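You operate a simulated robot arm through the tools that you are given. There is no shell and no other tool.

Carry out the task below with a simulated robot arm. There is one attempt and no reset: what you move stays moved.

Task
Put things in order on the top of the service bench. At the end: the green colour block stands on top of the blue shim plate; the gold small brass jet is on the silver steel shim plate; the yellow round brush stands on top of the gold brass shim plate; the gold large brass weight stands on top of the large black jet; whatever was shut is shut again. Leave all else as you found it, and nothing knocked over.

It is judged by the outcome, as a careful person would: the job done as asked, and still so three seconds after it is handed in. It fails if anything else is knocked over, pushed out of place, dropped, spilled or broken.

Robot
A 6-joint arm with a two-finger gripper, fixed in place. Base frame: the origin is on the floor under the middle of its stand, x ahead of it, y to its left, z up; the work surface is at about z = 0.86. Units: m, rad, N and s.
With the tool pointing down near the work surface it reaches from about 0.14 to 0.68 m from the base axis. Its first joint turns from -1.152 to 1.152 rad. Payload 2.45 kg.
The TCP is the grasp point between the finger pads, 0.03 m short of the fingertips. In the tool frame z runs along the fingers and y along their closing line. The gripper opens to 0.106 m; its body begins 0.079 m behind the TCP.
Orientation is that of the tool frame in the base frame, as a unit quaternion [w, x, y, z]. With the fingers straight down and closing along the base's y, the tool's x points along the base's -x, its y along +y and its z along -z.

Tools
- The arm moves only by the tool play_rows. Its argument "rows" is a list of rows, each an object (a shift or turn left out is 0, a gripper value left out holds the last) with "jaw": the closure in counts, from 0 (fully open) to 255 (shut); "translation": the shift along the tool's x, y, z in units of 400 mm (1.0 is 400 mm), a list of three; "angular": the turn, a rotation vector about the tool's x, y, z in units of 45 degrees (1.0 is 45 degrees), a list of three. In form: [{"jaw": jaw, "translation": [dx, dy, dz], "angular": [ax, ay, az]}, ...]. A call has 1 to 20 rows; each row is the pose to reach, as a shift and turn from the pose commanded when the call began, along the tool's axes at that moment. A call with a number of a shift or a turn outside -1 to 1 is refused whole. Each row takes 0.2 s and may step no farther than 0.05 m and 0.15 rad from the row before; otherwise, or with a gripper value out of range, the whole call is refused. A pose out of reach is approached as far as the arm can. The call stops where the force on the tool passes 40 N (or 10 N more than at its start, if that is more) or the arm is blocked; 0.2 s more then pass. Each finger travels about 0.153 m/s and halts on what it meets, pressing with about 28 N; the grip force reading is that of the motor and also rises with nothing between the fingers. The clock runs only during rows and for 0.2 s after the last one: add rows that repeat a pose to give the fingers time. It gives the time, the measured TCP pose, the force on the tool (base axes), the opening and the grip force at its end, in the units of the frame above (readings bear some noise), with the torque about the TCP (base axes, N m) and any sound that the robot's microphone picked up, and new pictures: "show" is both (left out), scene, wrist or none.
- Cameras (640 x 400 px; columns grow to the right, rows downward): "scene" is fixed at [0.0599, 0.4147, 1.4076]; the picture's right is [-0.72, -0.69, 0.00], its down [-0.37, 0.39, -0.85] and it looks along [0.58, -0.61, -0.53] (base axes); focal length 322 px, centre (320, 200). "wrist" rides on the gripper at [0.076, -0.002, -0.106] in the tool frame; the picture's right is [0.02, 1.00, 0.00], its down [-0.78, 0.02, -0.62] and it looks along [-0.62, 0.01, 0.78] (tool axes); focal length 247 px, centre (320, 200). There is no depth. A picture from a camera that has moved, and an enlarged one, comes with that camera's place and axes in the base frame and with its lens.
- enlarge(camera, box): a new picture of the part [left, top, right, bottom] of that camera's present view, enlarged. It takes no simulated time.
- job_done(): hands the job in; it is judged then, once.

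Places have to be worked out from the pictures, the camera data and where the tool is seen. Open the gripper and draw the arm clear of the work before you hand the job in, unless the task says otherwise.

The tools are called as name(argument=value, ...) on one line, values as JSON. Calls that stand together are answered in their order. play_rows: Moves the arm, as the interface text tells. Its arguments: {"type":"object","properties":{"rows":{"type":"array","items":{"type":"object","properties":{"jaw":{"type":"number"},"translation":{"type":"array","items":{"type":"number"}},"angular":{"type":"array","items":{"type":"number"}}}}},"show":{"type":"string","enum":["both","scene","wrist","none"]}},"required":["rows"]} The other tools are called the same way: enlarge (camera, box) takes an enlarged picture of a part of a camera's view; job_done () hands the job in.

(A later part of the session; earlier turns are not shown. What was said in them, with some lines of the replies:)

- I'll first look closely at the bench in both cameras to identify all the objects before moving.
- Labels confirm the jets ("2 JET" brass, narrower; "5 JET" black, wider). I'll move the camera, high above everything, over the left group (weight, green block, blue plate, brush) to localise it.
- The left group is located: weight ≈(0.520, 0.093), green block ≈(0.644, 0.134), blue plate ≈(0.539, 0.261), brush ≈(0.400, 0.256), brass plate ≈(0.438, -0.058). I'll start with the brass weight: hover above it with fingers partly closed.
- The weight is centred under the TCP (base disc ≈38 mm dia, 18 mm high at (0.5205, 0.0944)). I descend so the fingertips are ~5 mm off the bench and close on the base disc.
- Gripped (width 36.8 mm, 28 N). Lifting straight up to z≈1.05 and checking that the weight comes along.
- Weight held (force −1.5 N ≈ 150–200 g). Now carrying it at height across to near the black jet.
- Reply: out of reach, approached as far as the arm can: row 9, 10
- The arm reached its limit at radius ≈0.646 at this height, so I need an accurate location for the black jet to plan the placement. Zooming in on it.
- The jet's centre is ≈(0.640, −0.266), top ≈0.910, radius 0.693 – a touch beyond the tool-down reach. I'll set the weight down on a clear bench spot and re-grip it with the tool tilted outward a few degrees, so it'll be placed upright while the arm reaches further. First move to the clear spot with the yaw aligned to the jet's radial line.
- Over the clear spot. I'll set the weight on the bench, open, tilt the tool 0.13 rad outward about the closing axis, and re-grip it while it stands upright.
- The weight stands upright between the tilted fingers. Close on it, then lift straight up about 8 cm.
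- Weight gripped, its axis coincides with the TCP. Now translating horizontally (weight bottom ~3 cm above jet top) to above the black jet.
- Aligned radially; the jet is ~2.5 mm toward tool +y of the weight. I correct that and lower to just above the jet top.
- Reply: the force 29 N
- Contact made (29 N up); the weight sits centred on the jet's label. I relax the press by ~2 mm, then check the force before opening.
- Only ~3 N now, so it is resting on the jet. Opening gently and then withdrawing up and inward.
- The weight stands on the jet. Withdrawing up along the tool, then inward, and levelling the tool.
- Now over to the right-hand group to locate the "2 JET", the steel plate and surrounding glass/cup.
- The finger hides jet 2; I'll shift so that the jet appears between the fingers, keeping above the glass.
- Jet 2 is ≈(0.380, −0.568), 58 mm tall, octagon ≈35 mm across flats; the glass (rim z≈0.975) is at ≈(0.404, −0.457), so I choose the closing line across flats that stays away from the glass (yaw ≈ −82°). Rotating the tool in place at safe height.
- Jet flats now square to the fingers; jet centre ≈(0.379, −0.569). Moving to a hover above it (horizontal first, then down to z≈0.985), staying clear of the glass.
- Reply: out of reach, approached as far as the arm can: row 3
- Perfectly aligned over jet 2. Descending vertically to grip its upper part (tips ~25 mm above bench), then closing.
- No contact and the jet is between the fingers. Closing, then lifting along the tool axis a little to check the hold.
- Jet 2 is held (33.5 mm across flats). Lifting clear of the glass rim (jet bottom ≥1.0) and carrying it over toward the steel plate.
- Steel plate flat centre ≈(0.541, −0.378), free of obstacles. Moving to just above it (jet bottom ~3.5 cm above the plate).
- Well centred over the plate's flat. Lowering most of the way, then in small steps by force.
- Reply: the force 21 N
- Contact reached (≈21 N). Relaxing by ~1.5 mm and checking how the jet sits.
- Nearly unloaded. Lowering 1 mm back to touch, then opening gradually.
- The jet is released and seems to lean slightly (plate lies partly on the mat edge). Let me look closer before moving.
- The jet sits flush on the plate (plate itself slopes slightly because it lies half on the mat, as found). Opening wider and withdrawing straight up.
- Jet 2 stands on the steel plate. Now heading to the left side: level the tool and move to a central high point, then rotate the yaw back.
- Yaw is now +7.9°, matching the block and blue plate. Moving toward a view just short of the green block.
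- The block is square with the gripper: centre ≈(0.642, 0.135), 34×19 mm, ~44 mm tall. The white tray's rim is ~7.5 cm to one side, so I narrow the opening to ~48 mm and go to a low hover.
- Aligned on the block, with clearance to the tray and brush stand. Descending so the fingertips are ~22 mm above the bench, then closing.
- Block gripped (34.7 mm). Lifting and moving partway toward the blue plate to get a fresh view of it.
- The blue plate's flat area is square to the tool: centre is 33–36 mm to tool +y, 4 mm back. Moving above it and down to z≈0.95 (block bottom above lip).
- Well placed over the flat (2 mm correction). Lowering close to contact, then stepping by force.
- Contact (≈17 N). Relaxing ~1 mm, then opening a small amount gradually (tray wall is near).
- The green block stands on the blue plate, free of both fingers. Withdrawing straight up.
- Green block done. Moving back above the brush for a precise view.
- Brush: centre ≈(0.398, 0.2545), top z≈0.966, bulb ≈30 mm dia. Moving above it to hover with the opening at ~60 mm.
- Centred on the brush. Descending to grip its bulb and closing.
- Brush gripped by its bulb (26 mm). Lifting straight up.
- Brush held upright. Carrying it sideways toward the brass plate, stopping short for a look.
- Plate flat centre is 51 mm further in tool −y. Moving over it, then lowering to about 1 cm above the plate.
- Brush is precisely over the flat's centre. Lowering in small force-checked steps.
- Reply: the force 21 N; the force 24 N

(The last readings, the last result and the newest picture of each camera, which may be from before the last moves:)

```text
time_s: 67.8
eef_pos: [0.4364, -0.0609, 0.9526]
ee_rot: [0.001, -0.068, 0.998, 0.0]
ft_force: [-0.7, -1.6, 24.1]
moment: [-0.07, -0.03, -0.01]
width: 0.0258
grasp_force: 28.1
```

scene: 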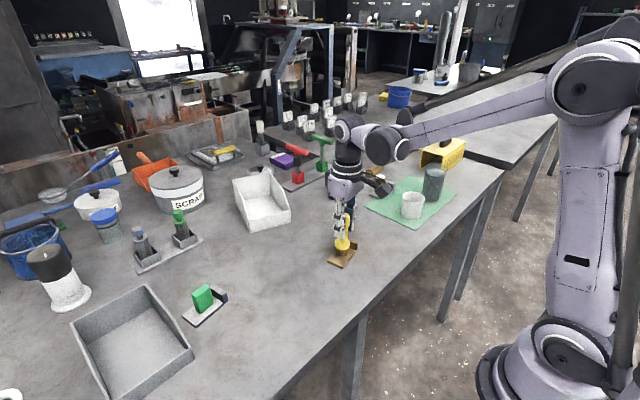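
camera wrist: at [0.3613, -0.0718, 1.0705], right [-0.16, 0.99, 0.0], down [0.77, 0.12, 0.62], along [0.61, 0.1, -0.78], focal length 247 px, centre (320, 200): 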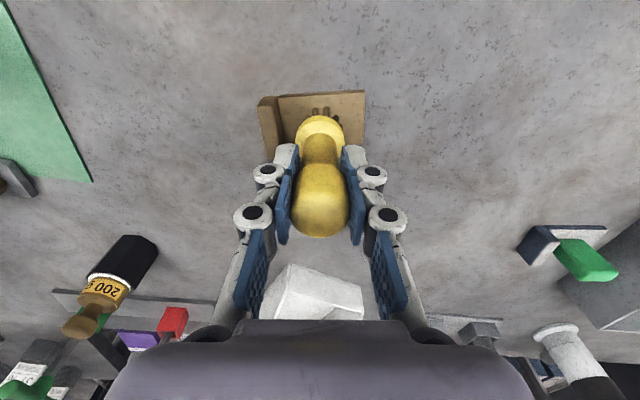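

Contact (≈24 N). Backing off ~1.2 mm and viewing before releasing.

play_rows(rows=[{"jaw": 255, "translation": [0, 0, -0.003]}, {"translation": [0, 0, -0.003]}], show="both")

enlarge(camera="scene", box=[290, 190, 390, 290])

```text
time_s: 68.4
eef_pos: [0.4375, -0.0592, 0.9547]
ee_rot: [0.001, -0.069, 0.998, 0.0]
ft_force: [-0.3, 0.0, 0.3]
moment: [-0.02, -0.01, 0.02]
width: 0.0261
grasp_force: 27.8
camera wrist: at [0.3618, -0.0705, 1.0599], right [-0.16, 0.99, 0.0], down [0.77, 0.12, 0.62], along [0.61, 0.1, -0.78], focal length 247 px, centre (320, 200)
```

scene: 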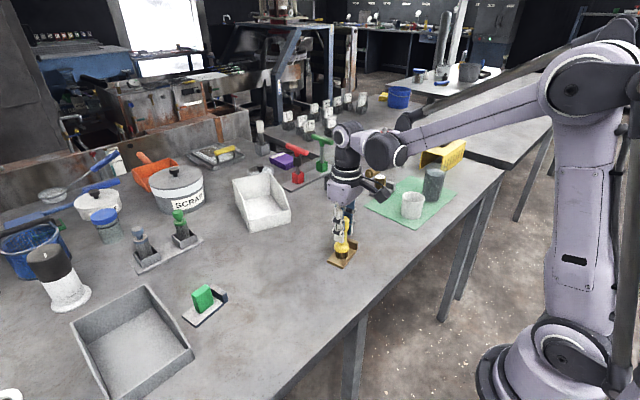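
wrist: 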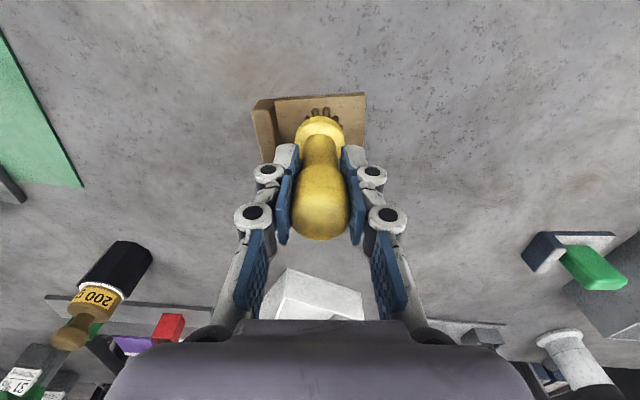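

```text
4.00 times, centred on (340, 240) of scene
camera zoom: at [0.0599, 0.4147, 1.4076], right [-0.72, -0.69, 0.0], down [-0.37, 0.39, -0.85], along [0.58, -0.61, -0.53], focal length 1290 px, centre (240, 40)
```

zoom: 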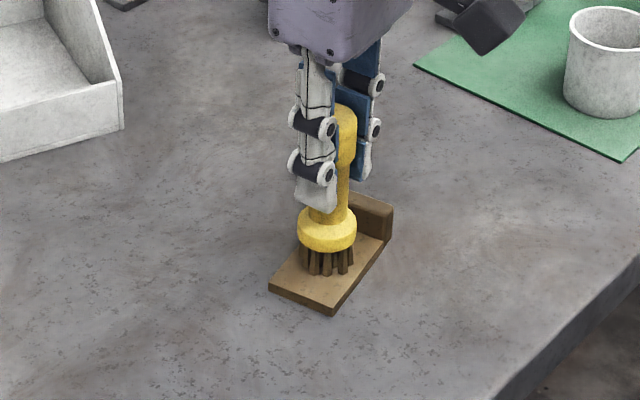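

Resting on the plate with ~0 N. Opening the fingers gradually.

play_rows(rows=[{"jaw": 235, "translation": [0, 0, 0.001]}, {"jaw": 210, "translation": [0, 0, 0.001]}, {"jaw": 185, "translation": [0, 0, 0.001]}, {"jaw": 150, "translation": [0, 0, 0.001]}, {"jaw": 110, "translation": [0, 0, 0.001]}, {"jaw": 110, "translation": [0, 0, 0.001]}], show="both")

enlarge(camera="scene", box=[290, 190, 390, 290])

enlarge(camera="wrist", box=[220, 70, 420, 250])

```text
time_s: 69.8
eef_pos: [0.4375, -0.0602, 0.9547]
ee_rot: [0.001, -0.068, 0.998, 0.0]
ft_force: [0.1, -0.1, -0.1]
moment: [0.02, -0.02, -0.03]
width: 0.0603
grasp_force: 0.1
camera wrist: at [0.3617, -0.0708, 1.0596], right [-0.16, 0.99, 0.0], down [0.77, 0.12, 0.62], along [0.61, 0.1, -0.78], focal length 247 px, centre (320, 200)
```

scene: 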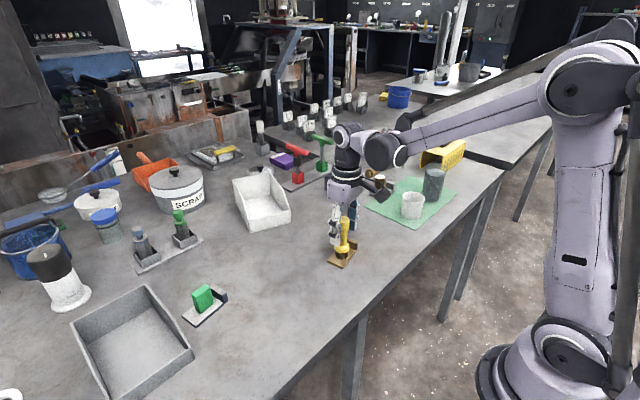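
wrist: 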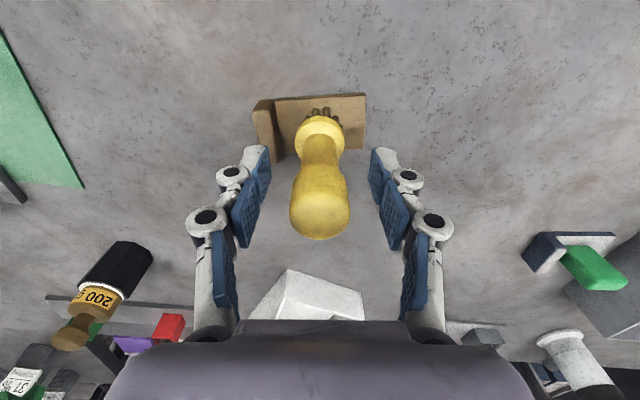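

```text
4.00 times, centred on (340, 240) of scene
camera zoom: at [0.0599, 0.4147, 1.4076], right [-0.72, -0.69, 0.0], down [-0.37, 0.39, -0.85], along [0.58, -0.61, -0.53], focal length 1290 px, centre (240, 40)
```

zoom: 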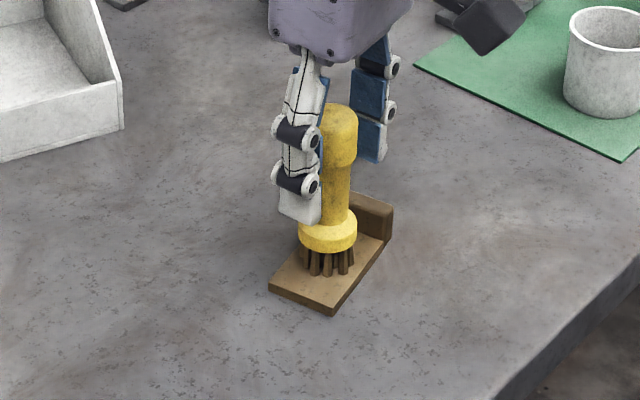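

```text
2.22 times, centred on (320, 160) of wrist
camera zoom: at [0.3617, -0.0708, 1.0596], right [-0.16, 0.99, 0.0], down [0.77, 0.12, 0.62], along [0.61, 0.1, -0.78], focal length 549 px, centre (320, 289)
```

zoom: 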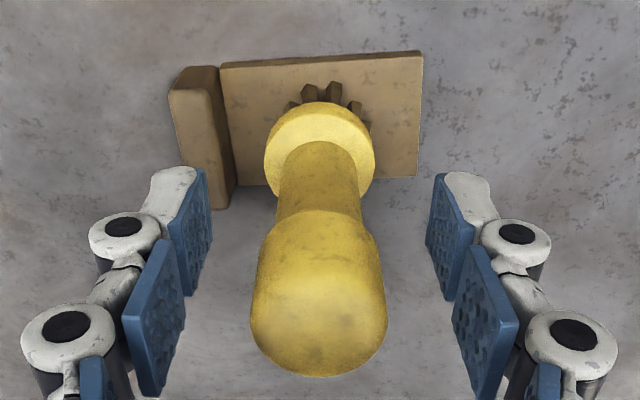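

The brush stands freely on the brass plate. Withdrawing straight up and then drawing the arm back, with the gripper open.

play_rows(rows=[{"jaw": 90}, {"jaw": 90, "translation": [0, 0, -0.04]}, {"translation": [0, 0, -0.12]}, {"translation": [0, 0, -0.22]}, {"translation": [0, 0, -0.32]}, {"translation": [0, 0, -0.42]}, {"translation": [0.06, 0, -0.5]}, {"jaw": 0, "translation": [0.15, 0, -0.55]}, {"jaw": 0, "translation": [0.2, 0, -0.6]}, {"jaw": 0, "translation": [0.2, 0, -0.6]}], show="both")

enlarge(camera="scene", box=[160, 130, 480, 330])

enlarge(camera="wrist", box=[0, 0, 640, 300])

```text
time_s: 72.0
eef_pos: [0.3582, -0.0716, 1.1924]
ee_rot: [0.001, -0.068, 0.998, 0.0]
ft_force: [0.5, -0.2, 0.5]
moment: [0.02, -0.02, -0.04]
width: 0.106
grasp_force: 0.1
camera wrist: at [0.2824, -0.082, 1.2978], right [-0.16, 0.99, 0.0], down [0.77, 0.12, 0.62], along [0.61, 0.1, -0.78], focal length 247 px, centre (320, 200)
```

scene: 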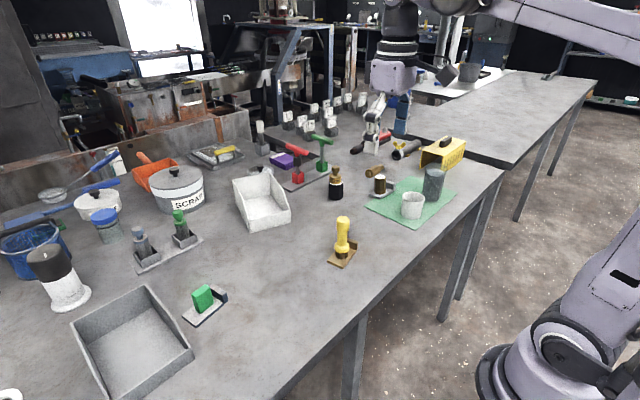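
wrist: 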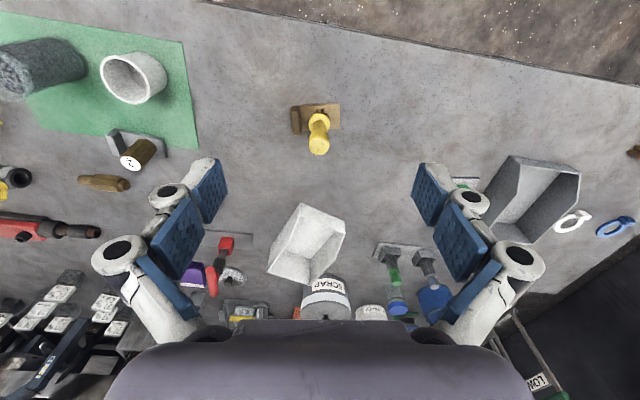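

```text
2.00 times, centred on (320, 230) of scene
camera zoom: at [0.0599, 0.4147, 1.4076], right [-0.72, -0.69, 0.0], down [-0.37, 0.39, -0.85], along [0.58, -0.61, -0.53], focal length 645 px, centre (320, 140)
```

zoom: 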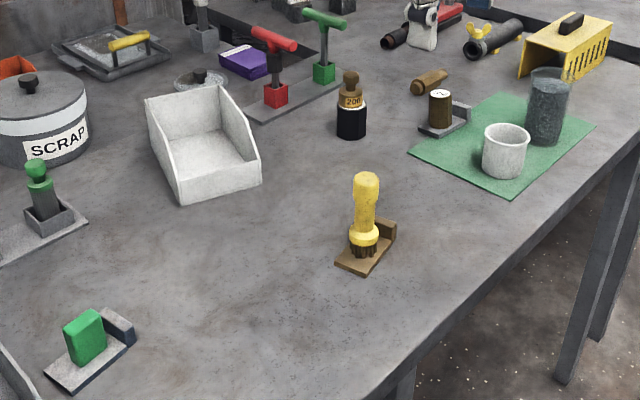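

```text
1.00 times, centred on (320, 150) of wrist (not enlarged: the box is as wide or as high as the picture)
camera zoom: at [0.2824, -0.082, 1.2978], right [-0.16, 0.99, 0.0], down [0.77, 0.12, 0.62], along [0.61, 0.1, -0.78], focal length 247 px, centre (320, 250)
```

zoom: 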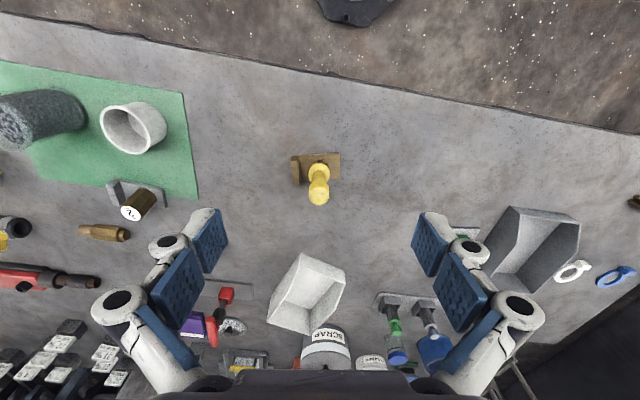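

All four placements look good; a final close check for stability and for anything displaced.

enlarge(camera="scene", box=[320, 155, 460, 275])

enlarge(camera="scene", box=[0, 140, 300, 340])

```text
3.33 times, centred on (390, 215) of scene
camera zoom: at [0.0599, 0.4147, 1.4076], right [-0.72, -0.69, 0.0], down [-0.37, 0.39, -0.85], along [0.58, -0.61, -0.53], focal length 1075 px, centre (87, 150)
```

zoom: 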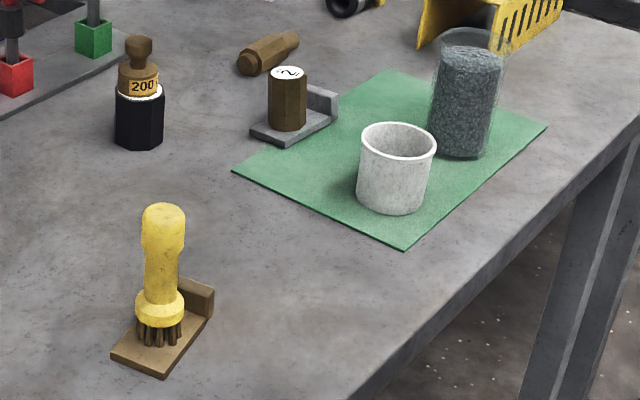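

```text
2.00 times, centred on (150, 240) of scene
camera zoom: at [0.0599, 0.4147, 1.4076], right [-0.72, -0.69, 0.0], down [-0.37, 0.39, -0.85], along [0.58, -0.61, -0.53], focal length 645 px, centre (660, 120)
```

zoom: 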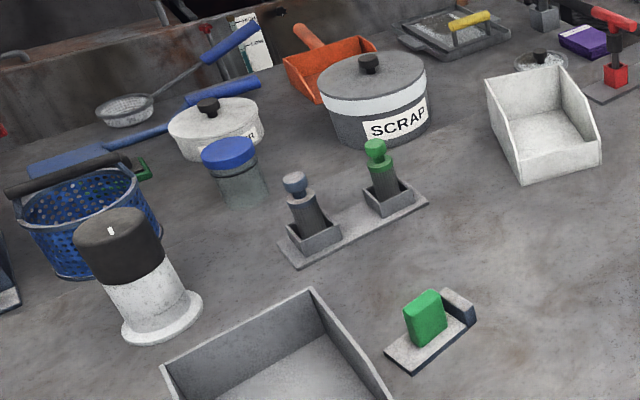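

Everything stands where asked: block on the blue plate, jet 2 on the steel plate, brush on the brass plate, and the 200 g weight on the black jet. Nothing else was disturbed, nothing was opened, and the gripper is open and clear. Handing in.

job_done()

```text
The job is handed in.
```

The bench is in order and the job is handed in. All four pieces were still standing when I checked just before handing in.

| Piece | Where it is now |
|---|---|
| Green colour block | Standing on the blue shim plate |
| Gold small brass jet | On the silver steel shim plate |
| Yellow round brush | Standing on the gold brass shim plate |
| Gold large brass weight (200 g) | Standing on the large black jet |

- **Which jet:** I took the brass piece labelled "2 JET" as the small brass jet. An unlabelled brass fitting lying nearby was the other candidate; I judged it out of reach and left it where it was.
- **Slight lean:** the brass jet leans about 5°. I think this is because the steel plate lies half on the edge of the green mat, which is how I found it. The jet sits flat on the plate.
- **Weight set down once:** I put the weight on a clear spot of the bench partway and gripped it again, so the arm could reach the black jet.
- **Nothing else moved:** I opened nothing, so there was nothing to shut again. The last pictures show no other item knocked over or moved. The gripper is open and clear of the bench.
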